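You operate a simulated robot arm through the tools that you are given. There is no shell and no other tool.

The job below is to be done with a simulated two-armed robot. You get a single attempt, and the scene is never put back.

TASK
Test the door lamp on the jig and sort it: Good or Reject.
Fine: plug it in and pull it out with the tester off, and leave the tester off; the lamps on the cart stay. Set down upright: door lamp.

The check looks at the end state, three seconds after you hand in, the way a careful person would. Anything else that was tipped, shoved, dropped, spilled or broken makes it a failure.

THE ROBOT
Two 7-joint arms with fingered hands on one trunk that stands fixed in place. Base frame: the origin is at the foot of the trunk, x ahead of it, y to its left, z up; the work surface is at about z = 850. Lengths are in mm, angles in rad, forces in N, time in s.
The left shoulder is at [99, 173, 1102], the right one opposite. With the tool pointing down near the work surface each hand reaches from about 460 to 820 mm from the base axis, measured 20 degrees to its own side. Payload 3.5 kg a hand.
The TCP of each hand is the grasp point between the finger pads, 30 mm short of the fingertips. In the tool frame z runs along the fingers and y along their closing line. Largest opening 104 mm; the body of the gripper starts 35 mm behind the TCP. The gripper is a hand of 3 fingers: y runs from the thumb to the fingers, the wrist lies at [-15, -104, -178] in the tool frame, and closing takes about 1.5 s.
Orientation is that of the tool frame in the base frame, as a unit quaternion [w, x, y, z]. With the fingers straight down and the wrist toward the robot, the tool's x, y and z point along [0, 1, 0], [1, 0, 0] and [0, 0, -1] of the base frame.

THE INTERFACE
- The arms move only by the tool step_arm. It takes "left_increments", "right_increments" or both (then of equal length, played together; a hand with none holds still); each is one flat list of numbers, 6 for each row, row after row: the shift along the tool's x, y, z in cm, then the turn, a rotation vector about the tool's x, y, z in rad. In form: [x, y, z, ax, ay, az, x, y, z, ax, ay, az, ...]. A call has 1 to 20 rows; each row is the pose to reach, as a shift and turn from the pose commanded when the call began, along the tool's axes at that moment. "left_jaw" and "right_jaw" are, for a hand that has rows, the opening, from 0 (shut) to 1 (fully open), set as the call begins (left out, the last holds). A row lasts 0.2 s, in which the tool goes at most 50 mm and 0.15 rad; a call with a longer step from one row to the next is refused whole, and so is a gripper value outside its range. Where a pose cannot be reached the arm comes as near as it can. A force on the tool above 40 N (or 10 N above the force at the start of the call, whichever is more), or a blocked arm, ends the call early, and 0.2 s more pass. Each finger travels about 72 mm/s and halts on what it meets, pressing with about 27 N; the grip force reading is that of the motor and also rises with nothing between the fingers. The clock runs only during rows and for 0.2 s after the last one: add rows that repeat a pose to give the fingers time. The reply holds the time, the measured pose of the TCP, the force on the tool along the base axes, the opening and the grip force, in the units named above and with some noise, with the torque about the TCP (base axes, N m) and any sound that the robot's microphone picked up, and new pictures: "show" is both (left out), scene, wrist or none (wrist: the cameras of the hands that moved).
- Cameras (640 x 400 px; columns grow to the right, rows downward): "scene" is now at [204.2, 8, 1300.2]; the picture's right is [0.07, -1.00, 0.00], its down [-0.33, -0.02, -0.94] and it looks along [0.94, 0.07, -0.33] (base axes); focal length 214 px, centre (320, 200). "left" rides on the left gripper at [-64, -94, -117] in its tool frame; the picture's right is [-0.72, -0.33, 0.61], its down [0.64, -0.65, 0.40] and it looks along [0.27, 0.68, 0.68] (tool axes); focal length 238 px, centre (320, 200). "right" rides on the right gripper at [64, -94, -117] in its tool frame; the picture's right is [-0.72, 0.33, -0.61], its down [-0.64, -0.65, 0.40] and it looks along [-0.27, 0.68, 0.68] (tool axes); focal length 238 px, centre (320, 200). There is no depth. A picture from a camera that has moved, and an enlarged one, comes with that camera's place and axes in the base frame and with its lens.
- slide_trunk(by): slides the trunk up (or, below 0, down) by that many mm; the arms and the scene camera ride with it, the base frame stays. It gives what a move gives, with no picture.
- set_fingers(index, middle, thumb_bend, thumb_turn, hand): sets how far each is bent, from 0 (flat) to 100 (curled in); at 30 the hand is open as for a grip, at 70 the pads meet at the TCP. One left out holds its place. A second passes; each finger stops where it meets its share of the squeeze, and holds until it gets a number again. A gripper value or a shape takes the hand back. It gives what a move gives, with no picture; readings hold the bend of each and the force on the fingers (four entries, about 0 where the hand has none), thumb and palm. thumb_turn goes from beside the hand (0) to across from the fingers (100), as for a grip.
- set_grasp(shape, hand): the hand has 3 fingers and takes this shape, open, in about a second: jaw (thumb against the fingers, like two jaws); tri (thumb and two fingers); tip (a fingertip pinch); poke (one finger out to press); point (the index stretched); flat (the hand flat); cup (the hand cupped); fist (a fist). The gripper value then closes the fingers along that shape, each until it touches; the sizes above hold for jaw. It gives what a move gives, with no picture.
- head_to(pan, tilt): turns the head with the scene camera to pan (to the left, within 1.501 rad either way) and tilt (down, from -0.506 to 1.204), counted from straight ahead of the robot. It gives what a move gives, and a new picture of the scene camera.
- enlarge(camera, box): a new picture of the part [left, top, right, bottom] of that camera's present view, enlarged. It takes no simulated time.
- hand_in(): hands the job in; it is judged then, once.

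Places have to be worked out from the pictures, the camera data and where the tool is seen. Open the grippers and draw the arms clear of the work before you hand the job in, unless the task says otherwise.

The tools are called after ">>>" as a command line: name --argument value ..., lists and objects as JSON in quotes. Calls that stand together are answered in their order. step_arm: Moves the arms, as the interface text tells. Its arguments: {"type":"object","properties":{"left_increments":{"type":"array","items":{"type":"number"}},"left_jaw":{"type":"number"},"right_increments":{"type":"array","items":{"type":"number"}},"right_jaw":{"type":"number"},"show":{"type":"string","enum":["both","scene","wrist","none"]}},"required":[]} The other tools are called the same way: slide_trunk (by) slides the trunk up or down; set_grasp (shape, hand) gives the hand a shape; set_fingers (index, middle, thumb_bend, thumb_turn, hand) moves the fingers one by one; head_to (pan, tilt) turns the head that bears the scene camera; enlarge (camera, box) takes an enlarged picture of a part of a camera's view; hand_in () hands the job in.

At the start:

```text
time_s: 0.0
left_eef_pos: [511.3, 245.1, 1277.2]
left_tcp_rot: [0.0, 0.708, 0.707, 0.001]
left_contact_force: [0.3, -0.1, -0.4]
left_moment: [-0.02, 0.0, -0.02]
left_grip_width: 103.6
left_grip_force: 0.0
left_shape: jaw
left_bend: [30.0, 30.0, 30.0, 98.0]
left_finger forces: [0.1, 0.0, 0.0, 0.0, 0.1, 0.0]
right_eef_pos: [520.7, -225.5, 1260.4]
right_tcp_rot: [0.001, 0.707, 0.707, 0.0]
right_contact_force: [0.7, -0.3, -0.5]
right_moment: [0.0, 0.02, -0.01]
right_grip_width: 103.6
right_grip_force: 0.1
right_shape: jaw
right_bend: [30.0, 30.0, 30.0, 98.0]
right_finger forces: [0.0, 0.0, 0.0, 0.0, 0.1, 0.0]
trunk travel left (down, up): [-200.0, 554.0]
head pan, tilt: [0.073, 0.342]
```

scene: 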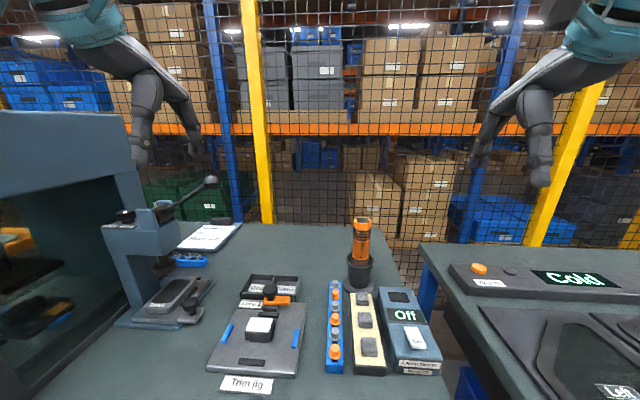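
right: 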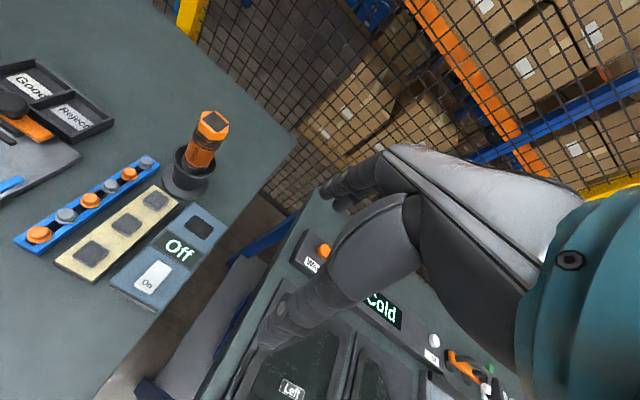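
left: 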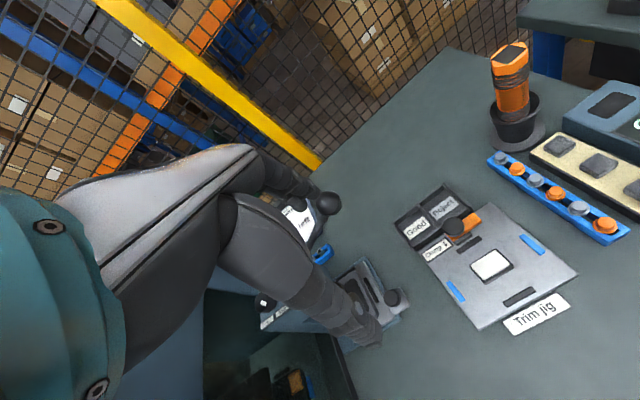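

The scene shows a trim jig with a white lamp, a Good/Reject tray behind it, and a tester reading "Off" to the right. I'll enlarge these to read the details.

>>> enlarge --camera "scene" --box '[200, 260, 330, 400]'

>>> enlarge --camera "scene" --box '[310, 260, 450, 380]'

>>> enlarge --camera "left" --box '[380, 170, 640, 350]'

>>> enlarge --camera "right" --box '[0, 50, 240, 320]'

```text
2.86 times, centred on (265, 330) of scene
camera zoom: at [204.2, 8.0, 1300.2], right [0.07, -1.0, 0.0], down [-0.33, -0.02, -0.94], along [0.94, 0.07, -0.33], focal length 613 px, centre (477, -171)
```

zoom: 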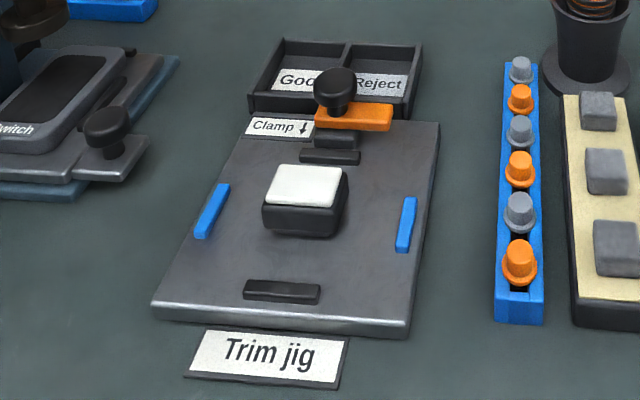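

```text
3.33 times, centred on (380, 320) of scene
camera zoom: at [204.2, 8.0, 1300.2], right [0.07, -1.0, 0.0], down [-0.33, -0.02, -0.94], along [0.94, 0.07, -0.33], focal length 715 px, centre (120, -200)
```

zoom: 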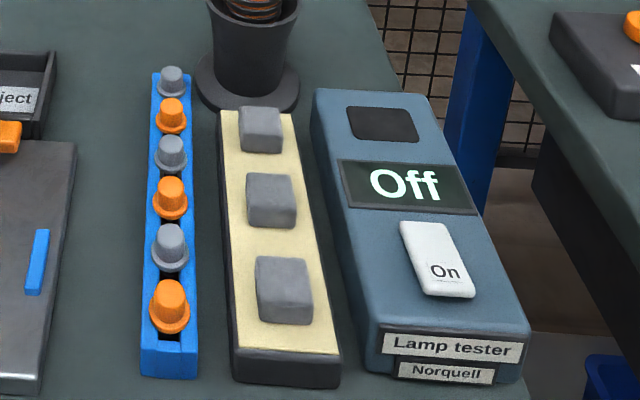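

```text
2.22 times, centred on (510, 260) of left
camera zoom: at [417.9, 181.4, 1395.1], right [-0.33, -0.72, -0.61], down [-0.65, 0.64, -0.4], along [0.68, 0.27, -0.68], focal length 530 px, centre (-102, 67)
```

zoom: 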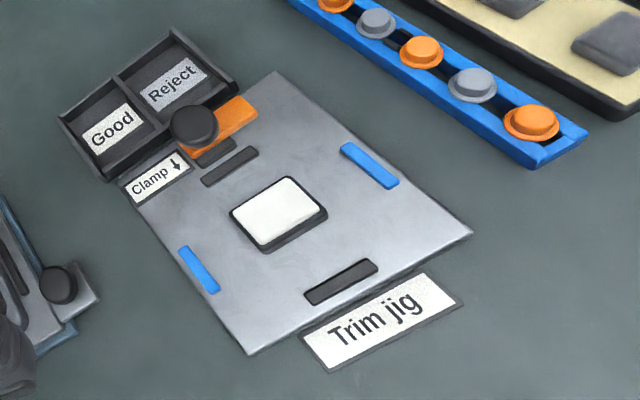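

```text
1.48 times, centred on (120, 185) of right
camera zoom: at [425.9, -162.5, 1374.7], right [0.33, -0.72, 0.61], down [-0.65, -0.64, -0.4], along [0.68, -0.27, -0.68], focal length 353 px, centre (616, 222)
```

zoom: 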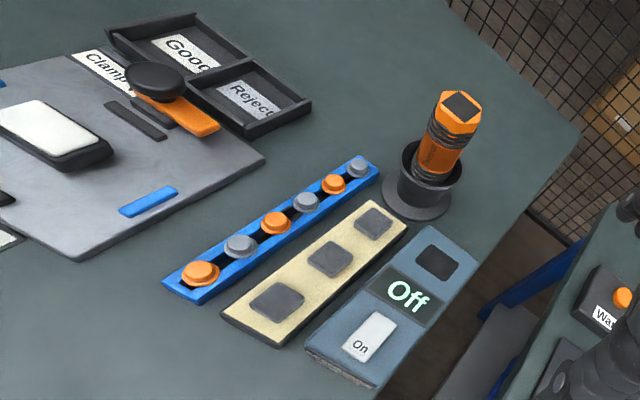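

I'll look around with the head to find the cart, and get better views of the jig and tester.

>>> head_to --pan 0.0 --tilt 0.9

>>> head_to --pan -0.9 --tilt 0.7

>>> head_to --pan 0.9 --tilt 0.6

```text
time_s: 1.0
left_eef_pos: [510.7, 245.8, 1276.8]
left_tcp_rot: [0.001, 0.707, 0.707, 0.001]
left_contact_force: [-0.2, 0.0, 0.5]
left_moment: [-0.02, 0.02, 0.01]
left_grip_width: 103.6
left_grip_force: 0.1
left_shape: jaw
left_bend: [30.0, 30.0, 30.0, 98.0]
left_finger forces: [0.0, 0.0, 0.1, 0.0, 0.0, 0.1]
right_eef_pos: [521.6, -225.0, 1257.9]
right_tcp_rot: [0.0, 0.707, 0.707, 0.0]
right_contact_force: [0.8, -0.4, 0.3]
right_moment: [0.0, -0.03, 0.0]
right_grip_width: 103.8
right_grip_force: 0.1
right_shape: jaw
right_bend: [30.0, 30.0, 30.0, 98.0]
right_finger forces: [0.1, 0.0, 0.0, 0.0, 0.0, 0.0]
trunk travel left (down, up): [-200.0, 554.0]
head pan, tilt: [0.0, 0.901]
camera scene: at [186.8, 1.1, 1251.8], right [0.0, -1.0, 0.0], down [-0.78, 0.0, -0.62], along [0.62, 0.0, -0.78], focal length 214 px, centre (320, 200)
```

scene: 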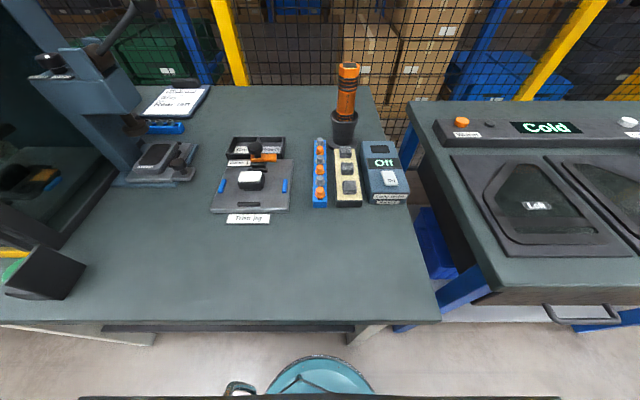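

```text
time_s: 2.2
left_eef_pos: [510.4, 245.8, 1277.8]
left_tcp_rot: [0.0, 0.707, 0.707, 0.001]
left_contact_force: [0.7, 0.3, 0.0]
left_moment: [-0.02, 0.01, -0.01]
left_grip_width: 103.6
left_grip_force: 0.1
left_shape: jaw
left_bend: [30.0, 30.0, 30.0, 98.0]
left_finger forces: [0.1, 0.1, 0.1, 0.0, 0.0, 0.1]
right_eef_pos: [520.7, -226.4, 1258.4]
right_tcp_rot: [-0.001, 0.707, 0.707, 0.0]
right_contact_force: [-0.1, 0.2, 0.6]
right_moment: [-0.03, 0.02, -0.03]
right_grip_width: 103.3
right_grip_force: 0.0
right_shape: jaw
right_bend: [30.0, 30.0, 30.0, 98.0]
right_finger forces: [0.0, 0.1, 0.0, 0.0, 0.0, 0.1]
trunk travel left (down, up): [-200.0, 554.0]
head pan, tilt: [-0.901, 0.7]
camera scene: at [164.1, -65.4, 1267.9], right [-0.78, -0.62, 0.0], down [-0.4, 0.5, -0.76], along [0.48, -0.6, -0.64], focal length 214 px, centre (320, 200)
```

scene: 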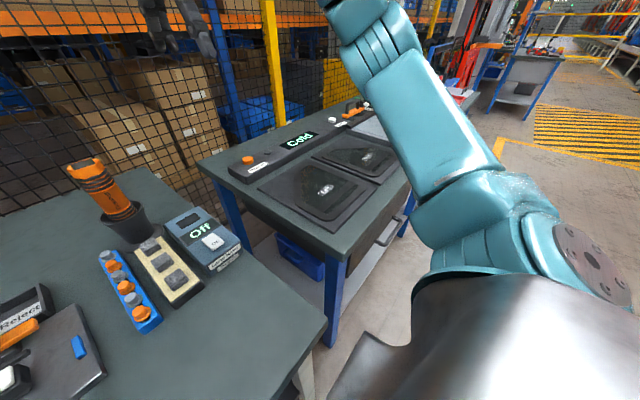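

```text
time_s: 4.0
left_eef_pos: [510.7, 246.0, 1278.3]
left_tcp_rot: [0.0, 0.707, 0.707, 0.0]
left_contact_force: [0.7, -0.2, -0.1]
left_moment: [0.02, 0.0, 0.02]
left_grip_width: 103.4
left_grip_force: 0.1
left_shape: jaw
left_bend: [30.0, 30.0, 30.0, 98.0]
left_finger forces: [0.0, 0.0, 0.1, 0.0, 0.0, 0.0]
right_eef_pos: [520.8, -225.9, 1257.3]
right_tcp_rot: [0.001, 0.707, 0.708, 0.0]
right_contact_force: [0.1, 0.2, 0.1]
right_moment: [0.03, 0.04, -0.01]
right_grip_width: 103.6
right_grip_force: 0.0
right_shape: jaw
right_bend: [30.0, 30.0, 30.0, 98.0]
right_finger forces: [0.0, 0.0, 0.0, 0.0, 0.0, 0.0]
trunk travel left (down, up): [-200.0, 554.0]
head pan, tilt: [0.901, 0.6]
camera scene: at [166.2, 70.4, 1276.5], right [0.78, -0.62, 0.0], down [-0.35, -0.44, -0.83], along [0.51, 0.65, -0.56], focal length 214 px, centre (320, 200)
```

scene: 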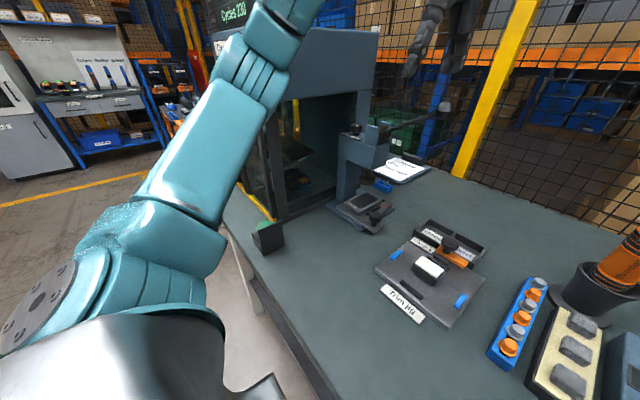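

I'll return the head to a downward view and zoom in on the clipboard, jig and tester.

>>> head_to --pan 0.15 --tilt 0.75

>>> enlarge --camera "scene" --box '[150, 60, 280, 150]'

>>> enlarge --camera "scene" --box '[220, 140, 350, 260]'

>>> enlarge --camera "scene" --box '[320, 130, 450, 250]'

```text
time_s: 5.1
left_eef_pos: [511.5, 245.9, 1278.0]
left_tcp_rot: [0.0, 0.707, 0.707, 0.0]
left_contact_force: [0.2, -1.0, -0.2]
left_moment: [-0.03, 0.02, 0.01]
left_grip_width: 103.6
left_grip_force: 0.1
left_shape: jaw
left_bend: [30.0, 30.0, 30.0, 98.0]
left_finger forces: [0.0, 0.0, 0.1, 0.0, 0.0, 0.1]
right_eef_pos: [519.7, -226.5, 1258.1]
right_tcp_rot: [0.0, 0.707, 0.708, 0.0]
right_contact_force: [-0.7, 0.0, -0.7]
right_moment: [0.04, 0.0, -0.01]
right_grip_width: 103.7
right_grip_force: 0.1
right_shape: jaw
right_bend: [30.0, 30.0, 30.0, 98.0]
right_finger forces: [0.0, 0.1, 0.1, 0.0, 0.0, 0.0]
trunk travel left (down, up): [-200.0, 554.0]
head pan, tilt: [0.15, 0.75]
camera scene: at [193.2, 13.6, 1263.6], right [0.15, -0.99, 0.0], down [-0.67, -0.1, -0.73], along [0.72, 0.11, -0.68], focal length 214 px, centre (320, 200)
```

scene: 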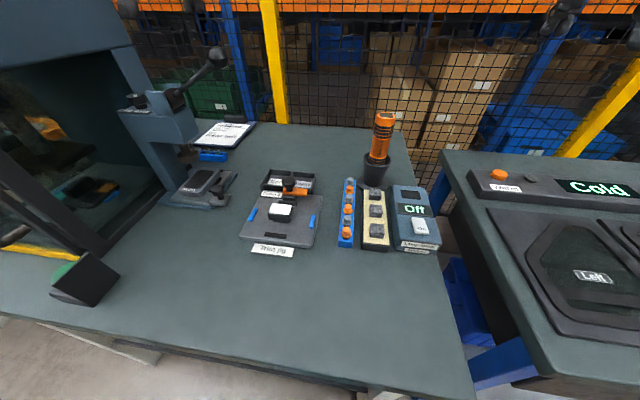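

```text
4.44 times, centred on (215, 105) of scene
camera zoom: at [193.2, 13.6, 1263.6], right [0.15, -0.99, 0.0], down [-0.67, -0.1, -0.73], along [0.72, 0.11, -0.68], focal length 953 px, centre (787, 622)
```

zoom: 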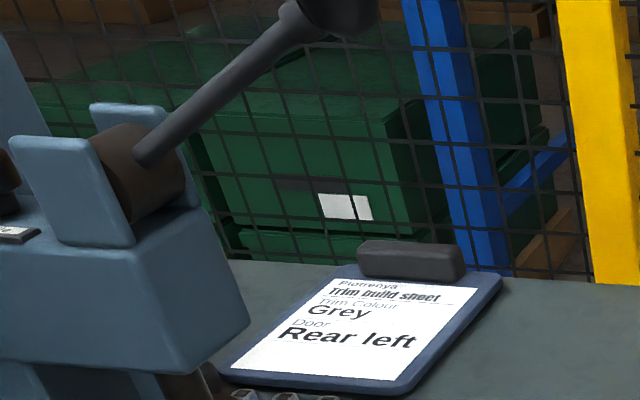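

```text
3.33 times, centred on (285, 200) of scene
camera zoom: at [193.2, 13.6, 1263.6], right [0.15, -0.99, 0.0], down [-0.67, -0.1, -0.73], along [0.72, 0.11, -0.68], focal length 715 px, centre (437, 200)
```

zoom: 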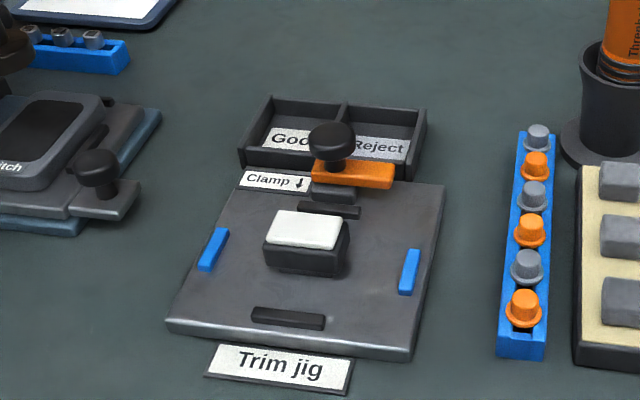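

```text
3.33 times, centred on (385, 190) of scene
camera zoom: at [193.2, 13.6, 1263.6], right [0.15, -0.99, 0.0], down [-0.67, -0.1, -0.73], along [0.72, 0.11, -0.68], focal length 715 px, centre (103, 233)
```

zoom: 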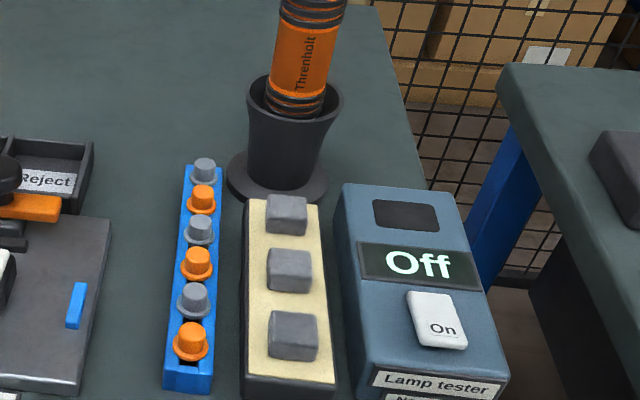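

Jig, tray and tester are all in view. I'll take tighter zooms of the lamp, tray and tester for measuring.

>>> enlarge --camera "scene" --box '[232, 160, 332, 260]'

>>> enlarge --camera "scene" --box '[380, 170, 450, 260]'

>>> enlarge --camera "left" --box '[390, 170, 550, 290]'

>>> enlarge --camera "left" --box '[540, 60, 640, 250]'

>>> enlarge --camera "right" --box '[90, 190, 240, 320]'

```text
4.00 times, centred on (282, 210) of scene
camera zoom: at [193.2, 13.6, 1263.6], right [0.15, -0.99, 0.0], down [-0.67, -0.1, -0.73], along [0.72, 0.11, -0.68], focal length 858 px, centre (472, 160)
```

zoom: 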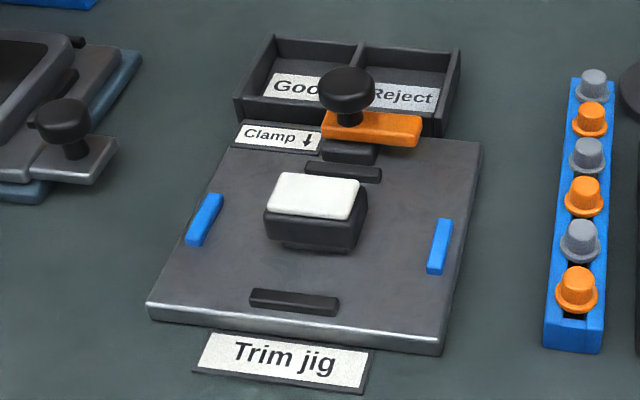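

```text
4.44 times, centred on (415, 215) of scene
camera zoom: at [193.2, 13.6, 1263.6], right [0.15, -0.99, 0.0], down [-0.67, -0.1, -0.73], along [0.72, 0.11, -0.68], focal length 953 px, centre (-102, 133)
```

zoom: 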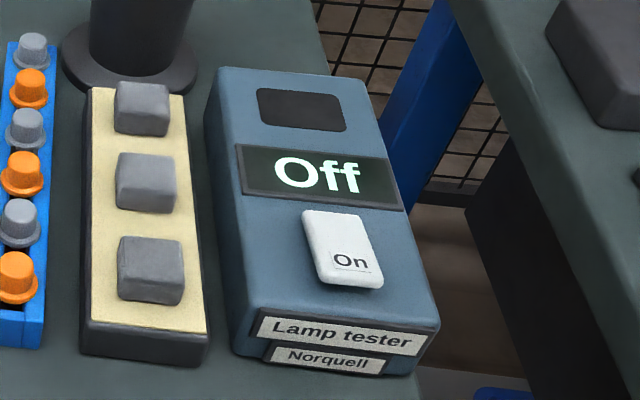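

```text
3.33 times, centred on (470, 230) of left
camera zoom: at [417.9, 181.4, 1395.1], right [-0.33, -0.72, -0.61], down [-0.65, 0.64, -0.4], along [0.68, 0.27, -0.68], focal length 794 px, centre (-180, 100)
```

zoom: 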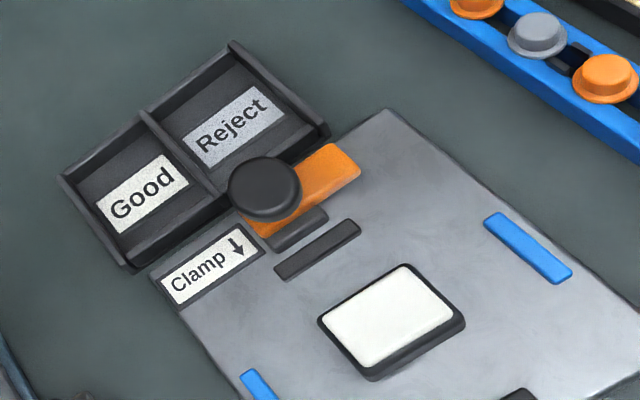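

```text
2.11 times, centred on (590, 155) of left
camera zoom: at [417.9, 181.4, 1395.1], right [-0.33, -0.72, -0.61], down [-0.65, 0.64, -0.4], along [0.68, 0.27, -0.68], focal length 502 px, centre (-248, 295)
```

zoom: 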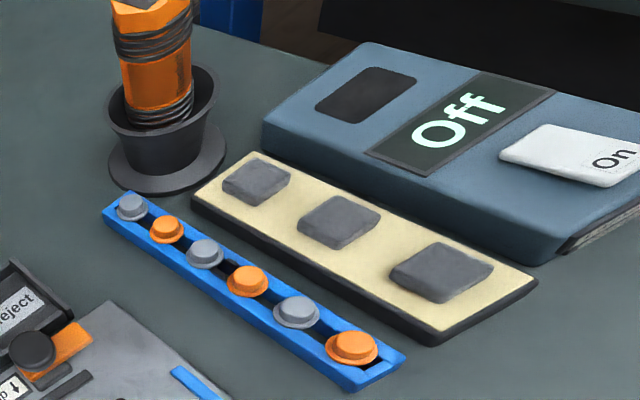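

```text
3.08 times, centred on (165, 255) of right
camera zoom: at [425.9, -162.5, 1374.7], right [0.33, -0.72, 0.61], down [-0.65, -0.64, -0.4], along [0.68, -0.27, -0.68], focal length 733 px, centre (797, 31)
```

zoom: 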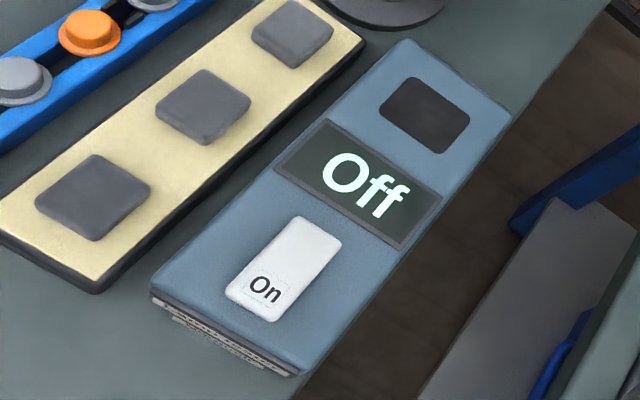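

The lamp sits loose-looking on the jig at about (519, 154), top about z 915, and the tester socket is near (630, -155). I'll bring the right hand over for a closer wrist-camera view of the lamp.

>>> step_arm --right_increments '[3.65, -0.5, 2.28, 0, 0, 0, 7.3, -1.0, 4.56, 0, 0, 0, 10.95, -1.5, 6.84, 0, 0, 0, 14.6, -2.0, 9.12, 0, 0, 0, 18.25, -2.5, 11.4, 0, 0, 0, 21.9, -3.0, 13.68, 0, 0, 0, 25.55, -3.5, 15.96, 0, 0, 0, 29.2, -4.0, 18.24, 0, 0, 0, 32.85, -4.5, 20.52, 0, 0, 0, 36.5, -5.0, 22.8, 0, 0, 0, 36.5, -5.0, 22.8, 0, 0, 0]' --show "both"

```text
time_s: 7.5
left_eef_pos: [512.5, 244.9, 1277.3]
left_tcp_rot: [0.001, 0.707, 0.707, 0.0]
left_contact_force: [-0.2, -0.4, 0.2]
left_moment: [-0.02, 0.01, -0.01]
left_grip_width: 103.6
left_grip_force: 0.1
left_shape: jaw
left_bend: [30.0, 30.0, 30.0, 98.0]
left_finger forces: [0.0, 0.0, 0.1, 0.0, 0.1, 0.0]
right_eef_pos: [470.1, 141.7, 1031.0]
right_tcp_rot: [0.0, 0.708, 0.707, 0.001]
right_contact_force: [-0.2, -0.4, 0.0]
right_moment: [-0.02, 0.02, -0.01]
right_grip_width: 103.4
right_grip_force: 0.1
right_shape: jaw
right_bend: [30.0, 30.0, 30.0, 98.0]
right_finger forces: [0.0, 0.0, 0.0, 0.1, 0.0, 0.0]
trunk travel left (down, up): [-200.0, 554.0]
head pan, tilt: [0.15, 0.75]
camera scene: at [193.2, 13.4, 1263.7], right [0.15, -0.99, 0.0], down [-0.67, -0.1, -0.73], along [0.72, 0.11, -0.68], focal length 214 px, centre (320, 200)
camera right: at [376.1, 204.9, 1148.3], right [0.33, -0.72, 0.61], down [-0.65, -0.64, -0.4], along [0.68, -0.27, -0.68], focal length 238 px, centre (320, 200)
```

scene: 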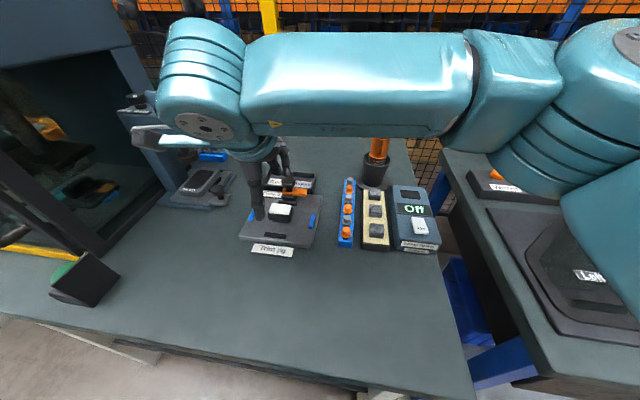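
right: 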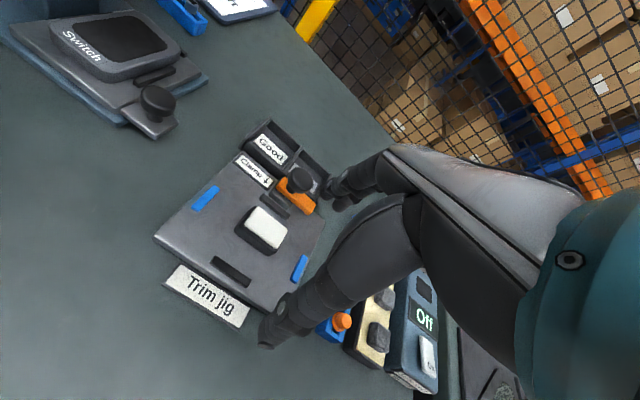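

The wrist camera sees the lamp and jig now; enlarging for measurement.

>>> enlarge --camera "right" --box '[190, 170, 310, 290]'

>>> enlarge --camera "right" --box '[220, 110, 350, 220]'

>>> enlarge --camera "scene" --box '[245, 170, 325, 220]'

>>> enlarge --camera "left" --box '[390, 170, 550, 290]'

```text
3.33 times, centred on (250, 230) of right
camera zoom: at [376.1, 204.9, 1148.3], right [0.33, -0.72, 0.61], down [-0.65, -0.64, -0.4], along [0.68, -0.27, -0.68], focal length 794 px, centre (553, 100)
```

zoom: 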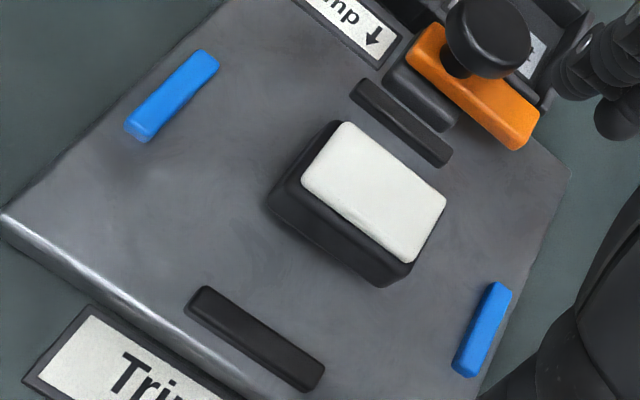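

```text
3.64 times, centred on (285, 165) of right
camera zoom: at [376.1, 204.9, 1148.3], right [0.33, -0.72, 0.61], down [-0.65, -0.64, -0.4], along [0.68, -0.27, -0.68], focal length 867 px, centre (447, 327)
```

zoom: 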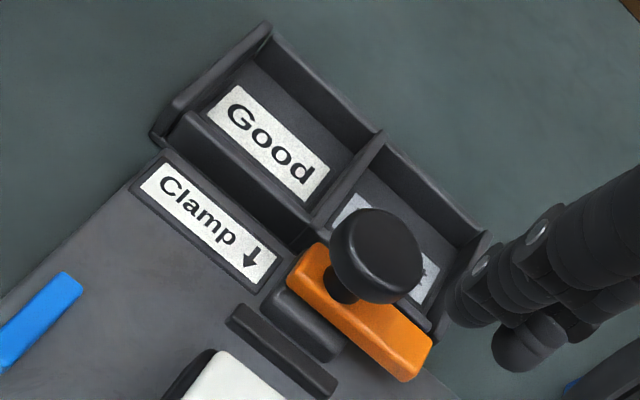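

```text
8.00 times, centred on (285, 195) of scene
camera zoom: at [193.2, 13.4, 1263.7], right [0.15, -0.99, 0.0], down [-0.67, -0.1, -0.73], along [0.72, 0.11, -0.68], focal length 1716 px, centre (600, 240)
```

zoom: 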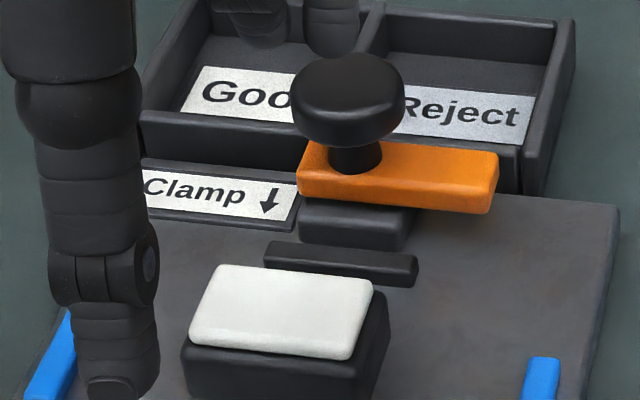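

```text
3.33 times, centred on (470, 230) of left
camera zoom: at [417.9, 181.2, 1395.2], right [-0.33, -0.72, -0.61], down [-0.65, 0.64, -0.4], along [0.68, 0.27, -0.68], focal length 794 px, centre (-180, 100)
```

zoom: 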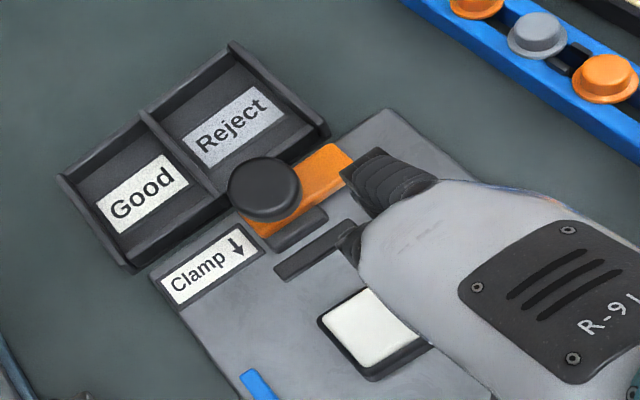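

Triangulation puts the lamp lens top at (520, 155, 914), about 46 x 31 mm and square to the base axes. The socket centre is near (625, -151, 907). Now I'll look at the lamp's foot and the tester in more detail.

>>> enlarge --camera "scene" --box '[262, 198, 302, 226]'

>>> enlarge --camera "scene" --box '[390, 180, 450, 255]'

>>> enlarge --camera "right" --box '[225, 190, 300, 260]'

```text
14.29 times, centred on (282, 212) of scene
camera zoom: at [193.2, 13.4, 1263.7], right [0.15, -0.99, 0.0], down [-0.67, -0.1, -0.73], along [0.72, 0.11, -0.68], focal length 3064 px, centre (863, 29)
```

zoom: 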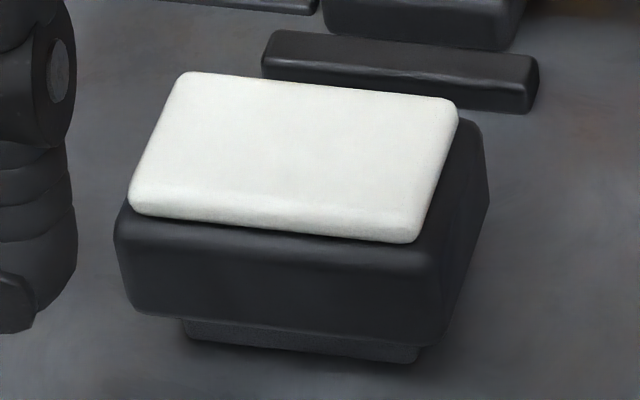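

```text
5.33 times, centred on (420, 218) of scene
camera zoom: at [193.2, 13.4, 1263.7], right [0.15, -0.99, 0.0], down [-0.67, -0.1, -0.73], along [0.72, 0.11, -0.68], focal length 1144 px, centre (-213, 107)
```

zoom: 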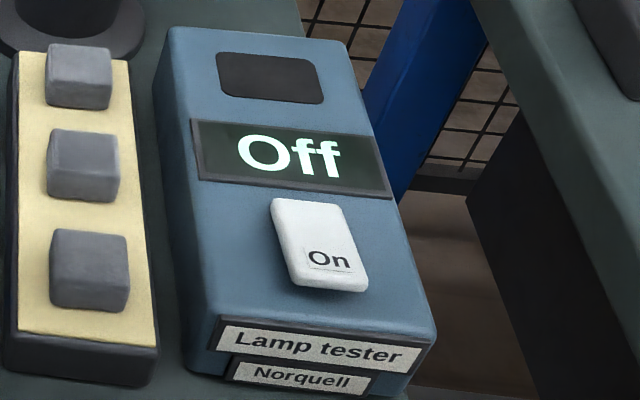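

```text
5.71 times, centred on (262, 225) of right
camera zoom: at [376.1, 204.9, 1148.3], right [0.33, -0.72, 0.61], down [-0.65, -0.64, -0.4], along [0.68, -0.27, -0.68], focal length 1362 px, centre (649, 57)
```

zoom: 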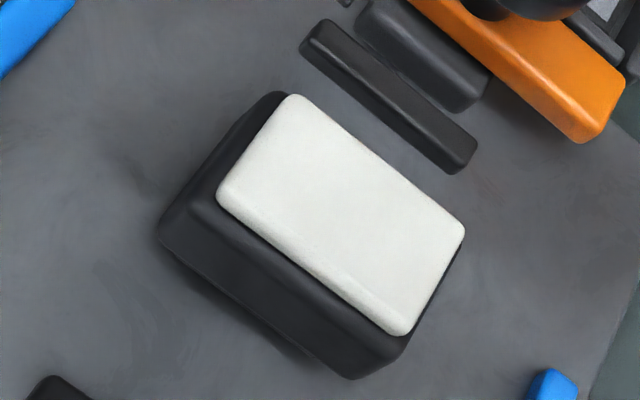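

The lamp has a plug foot narrower than its body, so I have to grip the body with the fingertips above the tester's top. I'll close the right hand in the air to the lamp's width and see how the fingers look.

>>> step_arm --right_increments '[0, 0, -5, 0, 0, 0, 0, 0, -9, 0, 0, 0, 0, 0, -9, 0, 0, 0, 0, 0, -9, 0, 0, 0, 0, 0, -9, 0, 0, 0, 0, 0, -9, 0, 0, 0, 0, 0, -9, 0, 0, 0]' --right_jaw 0.36 --show "both"

>>> enlarge --camera "scene" --box '[230, 120, 330, 220]'

>>> enlarge --camera "left" --box '[340, 160, 600, 340]'

>>> enlarge --camera "right" --box '[220, 130, 440, 370]'

```text
time_s: 9.1
left_eef_pos: [512.5, 244.3, 1278.1]
left_tcp_rot: [0.0, 0.707, 0.707, 0.0]
left_contact_force: [-0.7, -0.8, 0.3]
left_moment: [0.01, -0.01, 0.01]
left_grip_width: 103.7
left_grip_force: 0.1
left_shape: jaw
left_bend: [30.0, 30.0, 30.0, 98.0]
left_finger forces: [0.0, 0.0, 0.0, 0.0, 0.0, 0.0]
right_eef_pos: [469.4, 140.2, 1121.8]
right_tcp_rot: [0.0, 0.707, 0.707, 0.0]
right_contact_force: [-0.1, 0.6, 0.2]
right_moment: [0.06, 0.01, 0.02]
right_grip_width: 38.0
right_grip_force: 0.0
right_shape: jaw
right_bend: [74.0, 51.0, 73.0, 100.0]
right_finger forces: [0.0, 0.1, 0.1, 0.1, 0.1, 0.1]
trunk travel left (down, up): [-200.0, 554.0]
head pan, tilt: [0.15, 0.75]
camera scene: at [193.2, 13.5, 1263.6], right [0.15, -0.99, 0.0], down [-0.67, -0.1, -0.73], along [0.72, 0.11, -0.68], focal length 214 px, centre (320, 200)
camera right: at [375.1, 202.8, 1238.1], right [0.33, -0.72, 0.61], down [-0.65, -0.64, -0.4], along [0.68, -0.27, -0.68], focal length 238 px, centre (320, 200)
```

scene: 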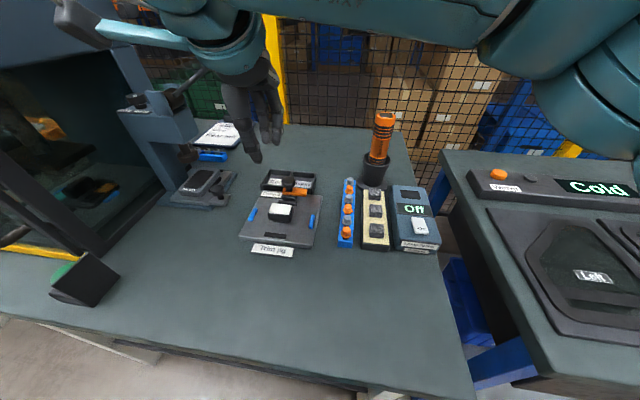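
right: 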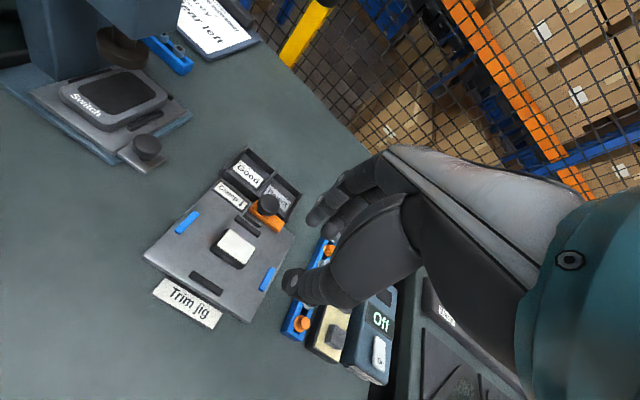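

```text
4.00 times, centred on (280, 170) of scene
camera zoom: at [193.2, 13.5, 1263.6], right [0.15, -0.99, 0.0], down [-0.67, -0.1, -0.73], along [0.72, 0.11, -0.68], focal length 858 px, centre (480, 320)
```

zoom: 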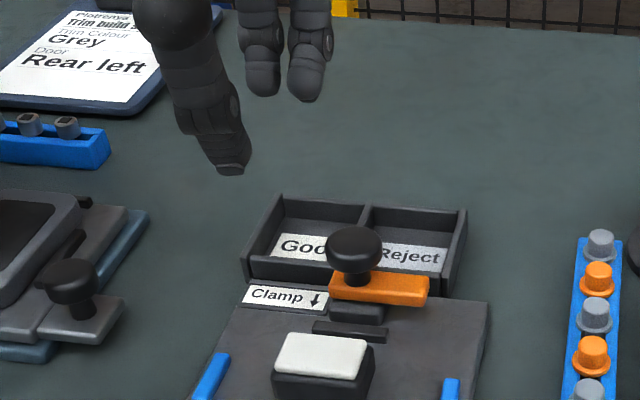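

```text
2.22 times, centred on (470, 250) of left
camera zoom: at [418.0, 181.4, 1395.1], right [-0.33, -0.72, -0.61], down [-0.65, 0.64, -0.4], along [0.68, 0.27, -0.68], focal length 530 px, centre (-13, 89)
```

zoom: 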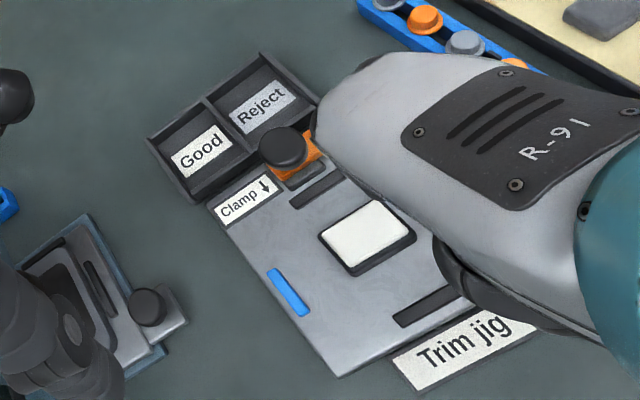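

```text
1.67 times, centred on (330, 250) of right
camera zoom: at [375.1, 202.8, 1238.1], right [0.33, -0.72, 0.61], down [-0.65, -0.64, -0.4], along [0.68, -0.27, -0.68], focal length 397 px, centre (303, 117)
```

zoom: 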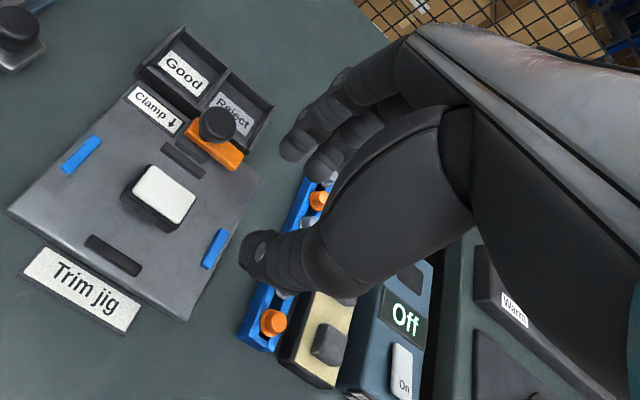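

At this width the thumb and two fingers point down with their tips about level, so a fingertip pinch on the lamp body should work. I'll open to about 70 mm and move over the lamp at a safe height.

>>> step_arm --right_increments '[0.4, 1.34, 3.0, 0, 0, 0, 0.8, 2.68, 6.0, 0, 0, 0, 1.2, 4.0, 9.0, 0, 0, 0, 1.48, 5.36, 12.2, 0, 0, 0, 1.48, 5.36, 12.2, 0, 0, 0, 1.48, 5.36, 12.2, 0, 0, 0]' --right_jaw 0.68 --show "both"

>>> enlarge --camera "scene" --box '[235, 150, 335, 230]'

>>> enlarge --camera "right" --box '[210, 170, 360, 320]'

```text
time_s: 10.5
left_eef_pos: [509.9, 245.9, 1278.4]
left_tcp_rot: [0.0, 0.707, 0.707, 0.0]
left_contact_force: [0.6, 0.3, -0.6]
left_moment: [-0.04, 0.0, 0.02]
left_grip_width: 103.5
left_grip_force: 0.1
left_shape: jaw
left_bend: [30.0, 30.0, 30.0, 98.0]
left_finger forces: [0.1, 0.0, 0.0, 0.1, 0.0, 0.0]
right_eef_pos: [525.0, 153.6, 997.0]
right_tcp_rot: [-0.001, 0.706, 0.708, 0.001]
right_contact_force: [0.6, -0.8, -0.5]
right_moment: [0.02, -0.04, -0.02]
right_grip_width: 70.4
right_grip_force: 0.0
right_shape: jaw
right_bend: [28.0, 38.0, 60.0, 100.0]
right_finger forces: [0.0, 0.0, 0.0, 0.0, 0.1, 0.0]
trunk travel left (down, up): [-200.0, 554.0]
head pan, tilt: [0.15, 0.75]
camera scene: at [193.3, 13.5, 1263.6], right [0.15, -0.99, 0.0], down [-0.67, -0.1, -0.73], along [0.72, 0.11, -0.68], focal length 214 px, centre (320, 200)
camera right: at [430.0, 216.4, 1113.0], right [0.33, -0.72, 0.61], down [-0.65, -0.64, -0.4], along [0.68, -0.27, -0.68], focal length 238 px, centre (320, 200)
```

scene: 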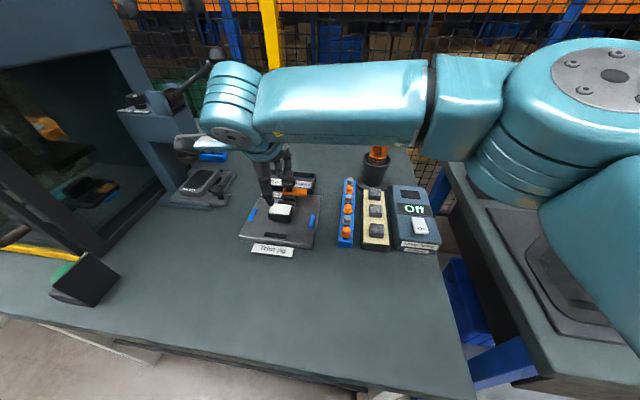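
right: 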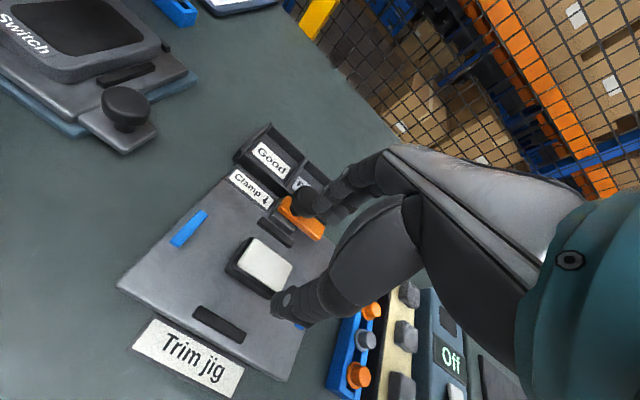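

```text
5.00 times, centred on (285, 190) of scene
camera zoom: at [193.3, 13.5, 1263.6], right [0.15, -0.99, 0.0], down [-0.67, -0.1, -0.73], along [0.72, 0.11, -0.68], focal length 1072 px, centre (495, 250)
```

zoom: 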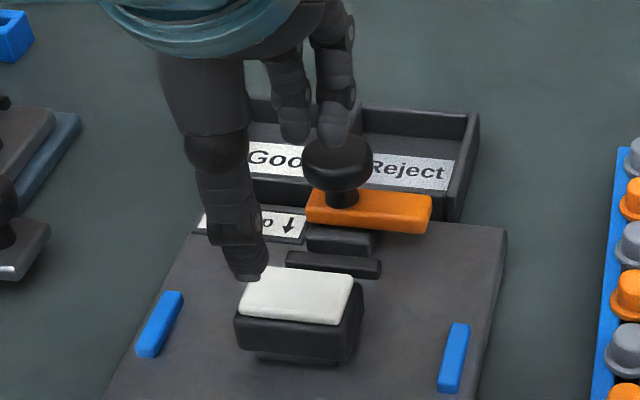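

```text
2.67 times, centred on (285, 245) of right
camera zoom: at [430.0, 216.4, 1113.0], right [0.33, -0.72, 0.61], down [-0.65, -0.64, -0.4], along [0.68, -0.27, -0.68], focal length 636 px, centre (413, 80)
```

zoom: 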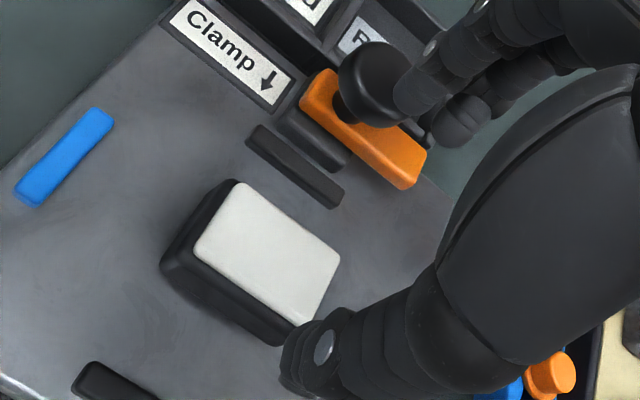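

The closer view confirms the lamp centre at about (522.5, 155.5). I'll lower until the fingertips are level with the lower part of the lamp body.

>>> step_arm --right_increments '[0.19, -0.25, 2.0, 0, 0, 0, 0.19, -0.25, 4.0, 0, 0, 0, 0.19, -0.25, 5.5, 0, 0, 0, 0.19, -0.25, 6.4, 0, 0, 0, 0.19, -0.25, 7.2, 0, 0, 0, 0.19, -0.25, 7.2, 0, 0, 0]' --show "wrist"

>>> enlarge --camera "scene" --box '[255, 170, 315, 225]'

>>> enlarge --camera "right" --box '[210, 190, 360, 330]'

```text
time_s: 11.9
left_eef_pos: [511.9, 245.9, 1277.7]
left_tcp_rot: [0.0, 0.707, 0.707, -0.001]
left_contact_force: [-0.8, 0.2, 0.8]
left_moment: [0.03, 0.01, 0.03]
left_grip_width: 103.5
left_grip_force: 0.1
left_shape: jaw
left_bend: [30.0, 30.0, 30.0, 98.0]
left_finger forces: [0.1, 0.0, 0.0, 0.1, 0.1, 0.0]
right_eef_pos: [521.9, 155.5, 926.4]
right_tcp_rot: [0.0, 0.707, 0.707, 0.0]
right_contact_force: [0.2, -0.1, 0.3]
right_moment: [0.02, -0.01, -0.01]
right_grip_width: 70.4
right_grip_force: 0.0
right_shape: jaw
right_bend: [28.0, 38.0, 60.0, 100.0]
right_finger forces: [0.0, 0.0, 0.0, 0.1, 0.0, 0.0]
trunk travel left (down, up): [-200.0, 554.0]
head pan, tilt: [0.15, 0.75]
camera right: at [427.1, 219.5, 1042.4], right [0.33, -0.72, 0.61], down [-0.65, -0.64, -0.4], along [0.68, -0.27, -0.68], focal length 238 px, centre (320, 200)
```

right: 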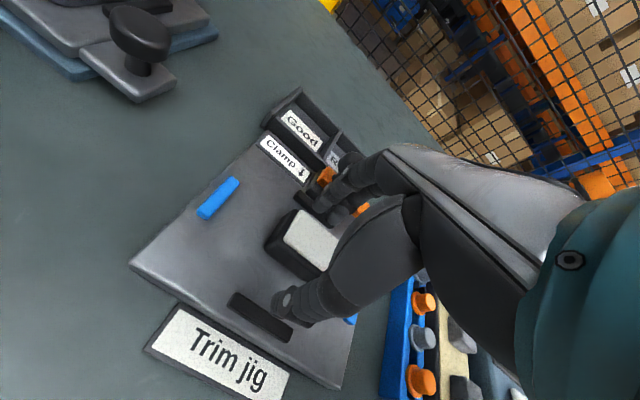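

```text
7.27 times, centred on (285, 198) of scene
camera zoom: at [193.2, 13.5, 1263.6], right [0.15, -0.99, 0.0], down [-0.67, -0.1, -0.73], along [0.72, 0.11, -0.68], focal length 1560 px, centre (574, 218)
```

zoom: 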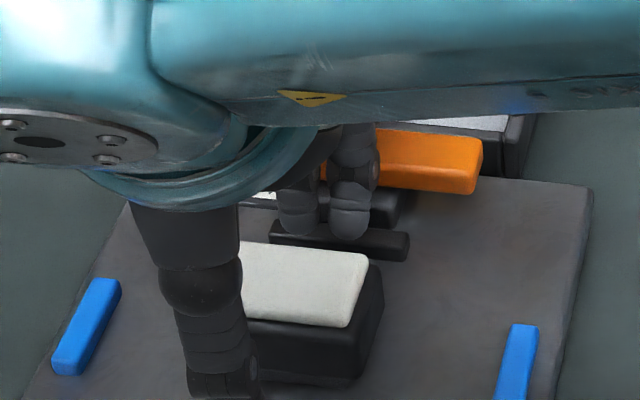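

```text
2.86 times, centred on (285, 260) of right
camera zoom: at [427.1, 219.5, 1042.4], right [0.33, -0.72, 0.61], down [-0.65, -0.64, -0.4], along [0.68, -0.27, -0.68], focal length 681 px, centre (420, 29)
```

zoom: 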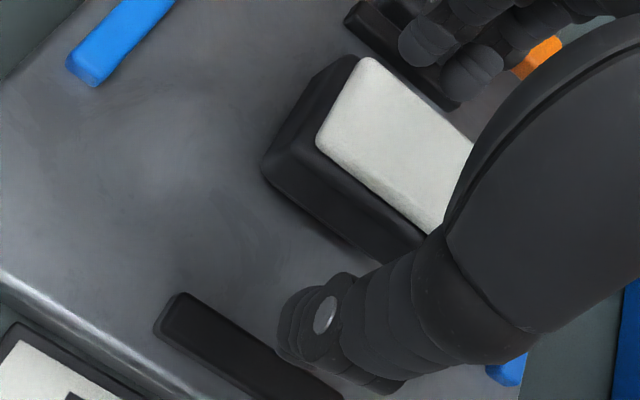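

Fingers straddle the lamp front and back with room on each side. I'll come down another 3 mm and close on the body.

>>> step_arm --right_increments '[0, 0.05, 0.35, 0, 0, 0, 0, 0.05, 0.35, 0, 0, 0]' --show "none"

>>> step_arm --right_increments '[0, 0, 0, 0, 0, 0, 0, 0, 0, 0, 0, 0, 0, 0, 0, 0, 0, 0, 0, 0, 0, 0, 0, 0, 0, 0, 0, 0, 0, 0, 0, 0, 0, 0, 0, 0]' --right_jaw 0.2 --show "wrist"

>>> enlarge --camera "right" --box '[210, 190, 360, 330]'

```text
time_s: 12.5
left_eef_pos: [511.5, 245.4, 1277.5]
left_tcp_rot: [0.0, 0.707, 0.707, 0.0]
left_contact_force: [-0.3, -0.6, -0.2]
left_moment: [0.0, 0.01, 0.04]
left_grip_width: 103.6
left_grip_force: 0.0
left_shape: jaw
left_bend: [30.0, 30.0, 30.0, 98.0]
left_finger forces: [0.0, 0.1, 0.0, 0.0, 0.0, 0.1]
right_eef_pos: [522.7, 156.3, 922.8]
right_tcp_rot: [0.0, 0.707, 0.707, 0.0]
right_contact_force: [-0.1, 0.6, -0.1]
right_moment: [0.01, 0.05, -0.02]
right_grip_width: 70.2
right_grip_force: 0.1
right_shape: jaw
right_bend: [28.0, 38.0, 60.0, 100.0]
right_finger forces: [0.0, 0.0, 0.1, 0.0, 0.0, 0.1]
trunk travel left (down, up): [-200.0, 554.0]
head pan, tilt: [0.15, 0.75]
```

```text
time_s: 13.9
left_eef_pos: [511.2, 245.9, 1277.8]
left_tcp_rot: [0.0, 0.707, 0.707, 0.0]
left_contact_force: [-0.3, -0.1, -0.1]
left_moment: [0.03, -0.01, 0.01]
left_grip_width: 103.6
left_grip_force: 0.1
left_shape: jaw
left_bend: [30.0, 30.0, 30.0, 98.0]
left_finger forces: [0.1, 0.0, 0.0, 0.1, 0.0, 0.1]
right_eef_pos: [523.0, 155.1, 922.7]
right_tcp_rot: [0.0, 0.707, 0.707, 0.001]
right_contact_force: [0.0, -0.1, -0.6]
right_moment: [0.03, 0.01, 0.0]
right_grip_width: 30.6
right_grip_force: 27.2
right_shape: jaw
right_bend: [74.0, 55.0, 74.0, 100.0]
right_finger forces: [15.7, 8.5, 0.1, 0.0, 24.3, 0.0]
trunk travel left (down, up): [-200.0, 554.0]
head pan, tilt: [0.15, 0.75]
camera right: at [427.8, 219.4, 1038.9], right [0.33, -0.72, 0.61], down [-0.65, -0.64, -0.4], along [0.68, -0.27, -0.68], focal length 238 px, centre (320, 200)
```

right: 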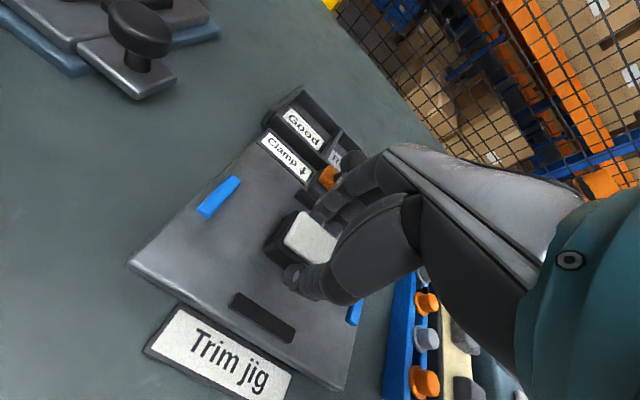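

```text
2.86 times, centred on (285, 260) of right
camera zoom: at [427.8, 219.4, 1038.9], right [0.33, -0.72, 0.61], down [-0.65, -0.64, -0.4], along [0.68, -0.27, -0.68], focal length 681 px, centre (420, 29)
```

zoom: 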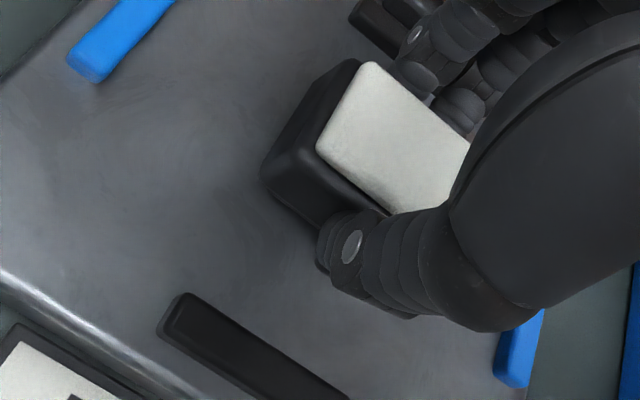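

The grip holds at 27 N with balanced finger forces, and the lamp hasn't visibly moved. I'll lift slowly and check that it comes free.

>>> step_arm --right_increments '[0, 0, -0.5, 0, 0, 0, 0, 0, -1.0, 0, 0, 0, 0, 0, -1.0, 0, 0, 0]' --show "wrist"

>>> enlarge --camera "right" --box '[210, 190, 360, 330]'

>>> enlarge --camera "scene" --box '[255, 170, 315, 225]'

```text
time_s: 14.7
left_eef_pos: [511.5, 245.6, 1277.8]
left_tcp_rot: [0.0, 0.707, 0.707, 0.0]
left_contact_force: [-0.1, 0.1, 0.0]
left_moment: [0.05, 0.0, -0.02]
left_grip_width: 103.6
left_grip_force: 0.1
left_shape: jaw
left_bend: [30.0, 30.0, 30.0, 98.0]
left_finger forces: [0.1, 0.1, 0.0, 0.0, 0.0, 0.1]
right_eef_pos: [523.5, 156.2, 934.1]
right_tcp_rot: [0.0, 0.708, 0.706, 0.0]
right_contact_force: [0.1, 0.0, -1.5]
right_moment: [-0.01, 0.02, 0.02]
right_grip_width: 30.7
right_grip_force: 26.7
right_shape: jaw
right_bend: [74.0, 55.0, 74.0, 100.0]
right_finger forces: [15.8, 8.5, 0.0, 0.0, 24.2, 0.1]
trunk travel left (down, up): [-200.0, 554.0]
head pan, tilt: [0.15, 0.75]
camera right: at [428.6, 219.1, 1049.3], right [0.33, -0.72, 0.61], down [-0.65, -0.64, -0.4], along [0.68, -0.27, -0.68], focal length 238 px, centre (320, 200)
```

right: 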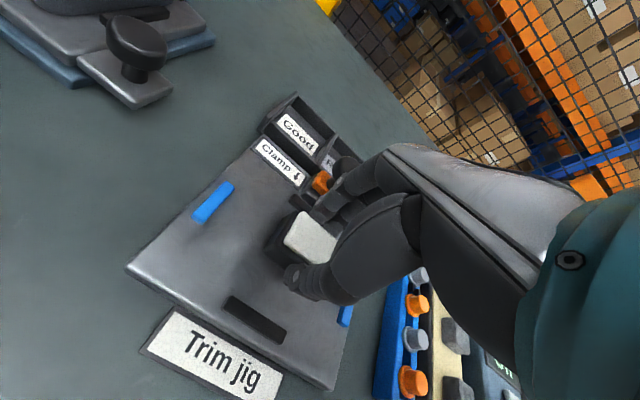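

```text
2.86 times, centred on (285, 260) of right
camera zoom: at [428.6, 219.1, 1049.3], right [0.33, -0.72, 0.61], down [-0.65, -0.64, -0.4], along [0.68, -0.27, -0.68], focal length 681 px, centre (420, 29)
```

zoom: 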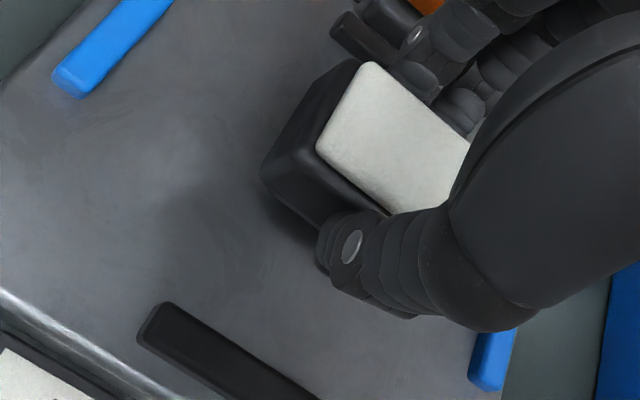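

```text
7.27 times, centred on (285, 198) of scene
camera zoom: at [193.3, 13.5, 1263.6], right [0.15, -0.99, 0.0], down [-0.67, -0.1, -0.73], along [0.72, 0.11, -0.68], focal length 1560 px, centre (574, 218)
```

zoom: 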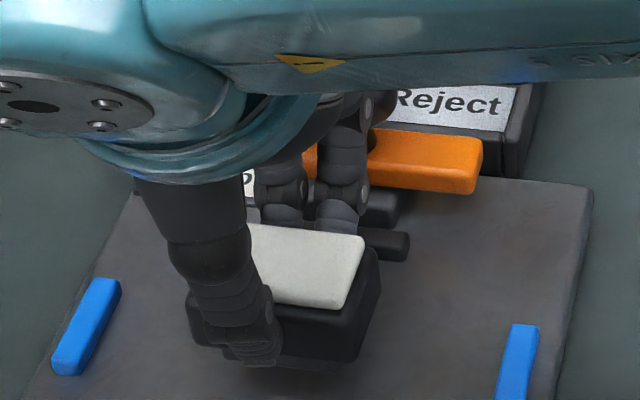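

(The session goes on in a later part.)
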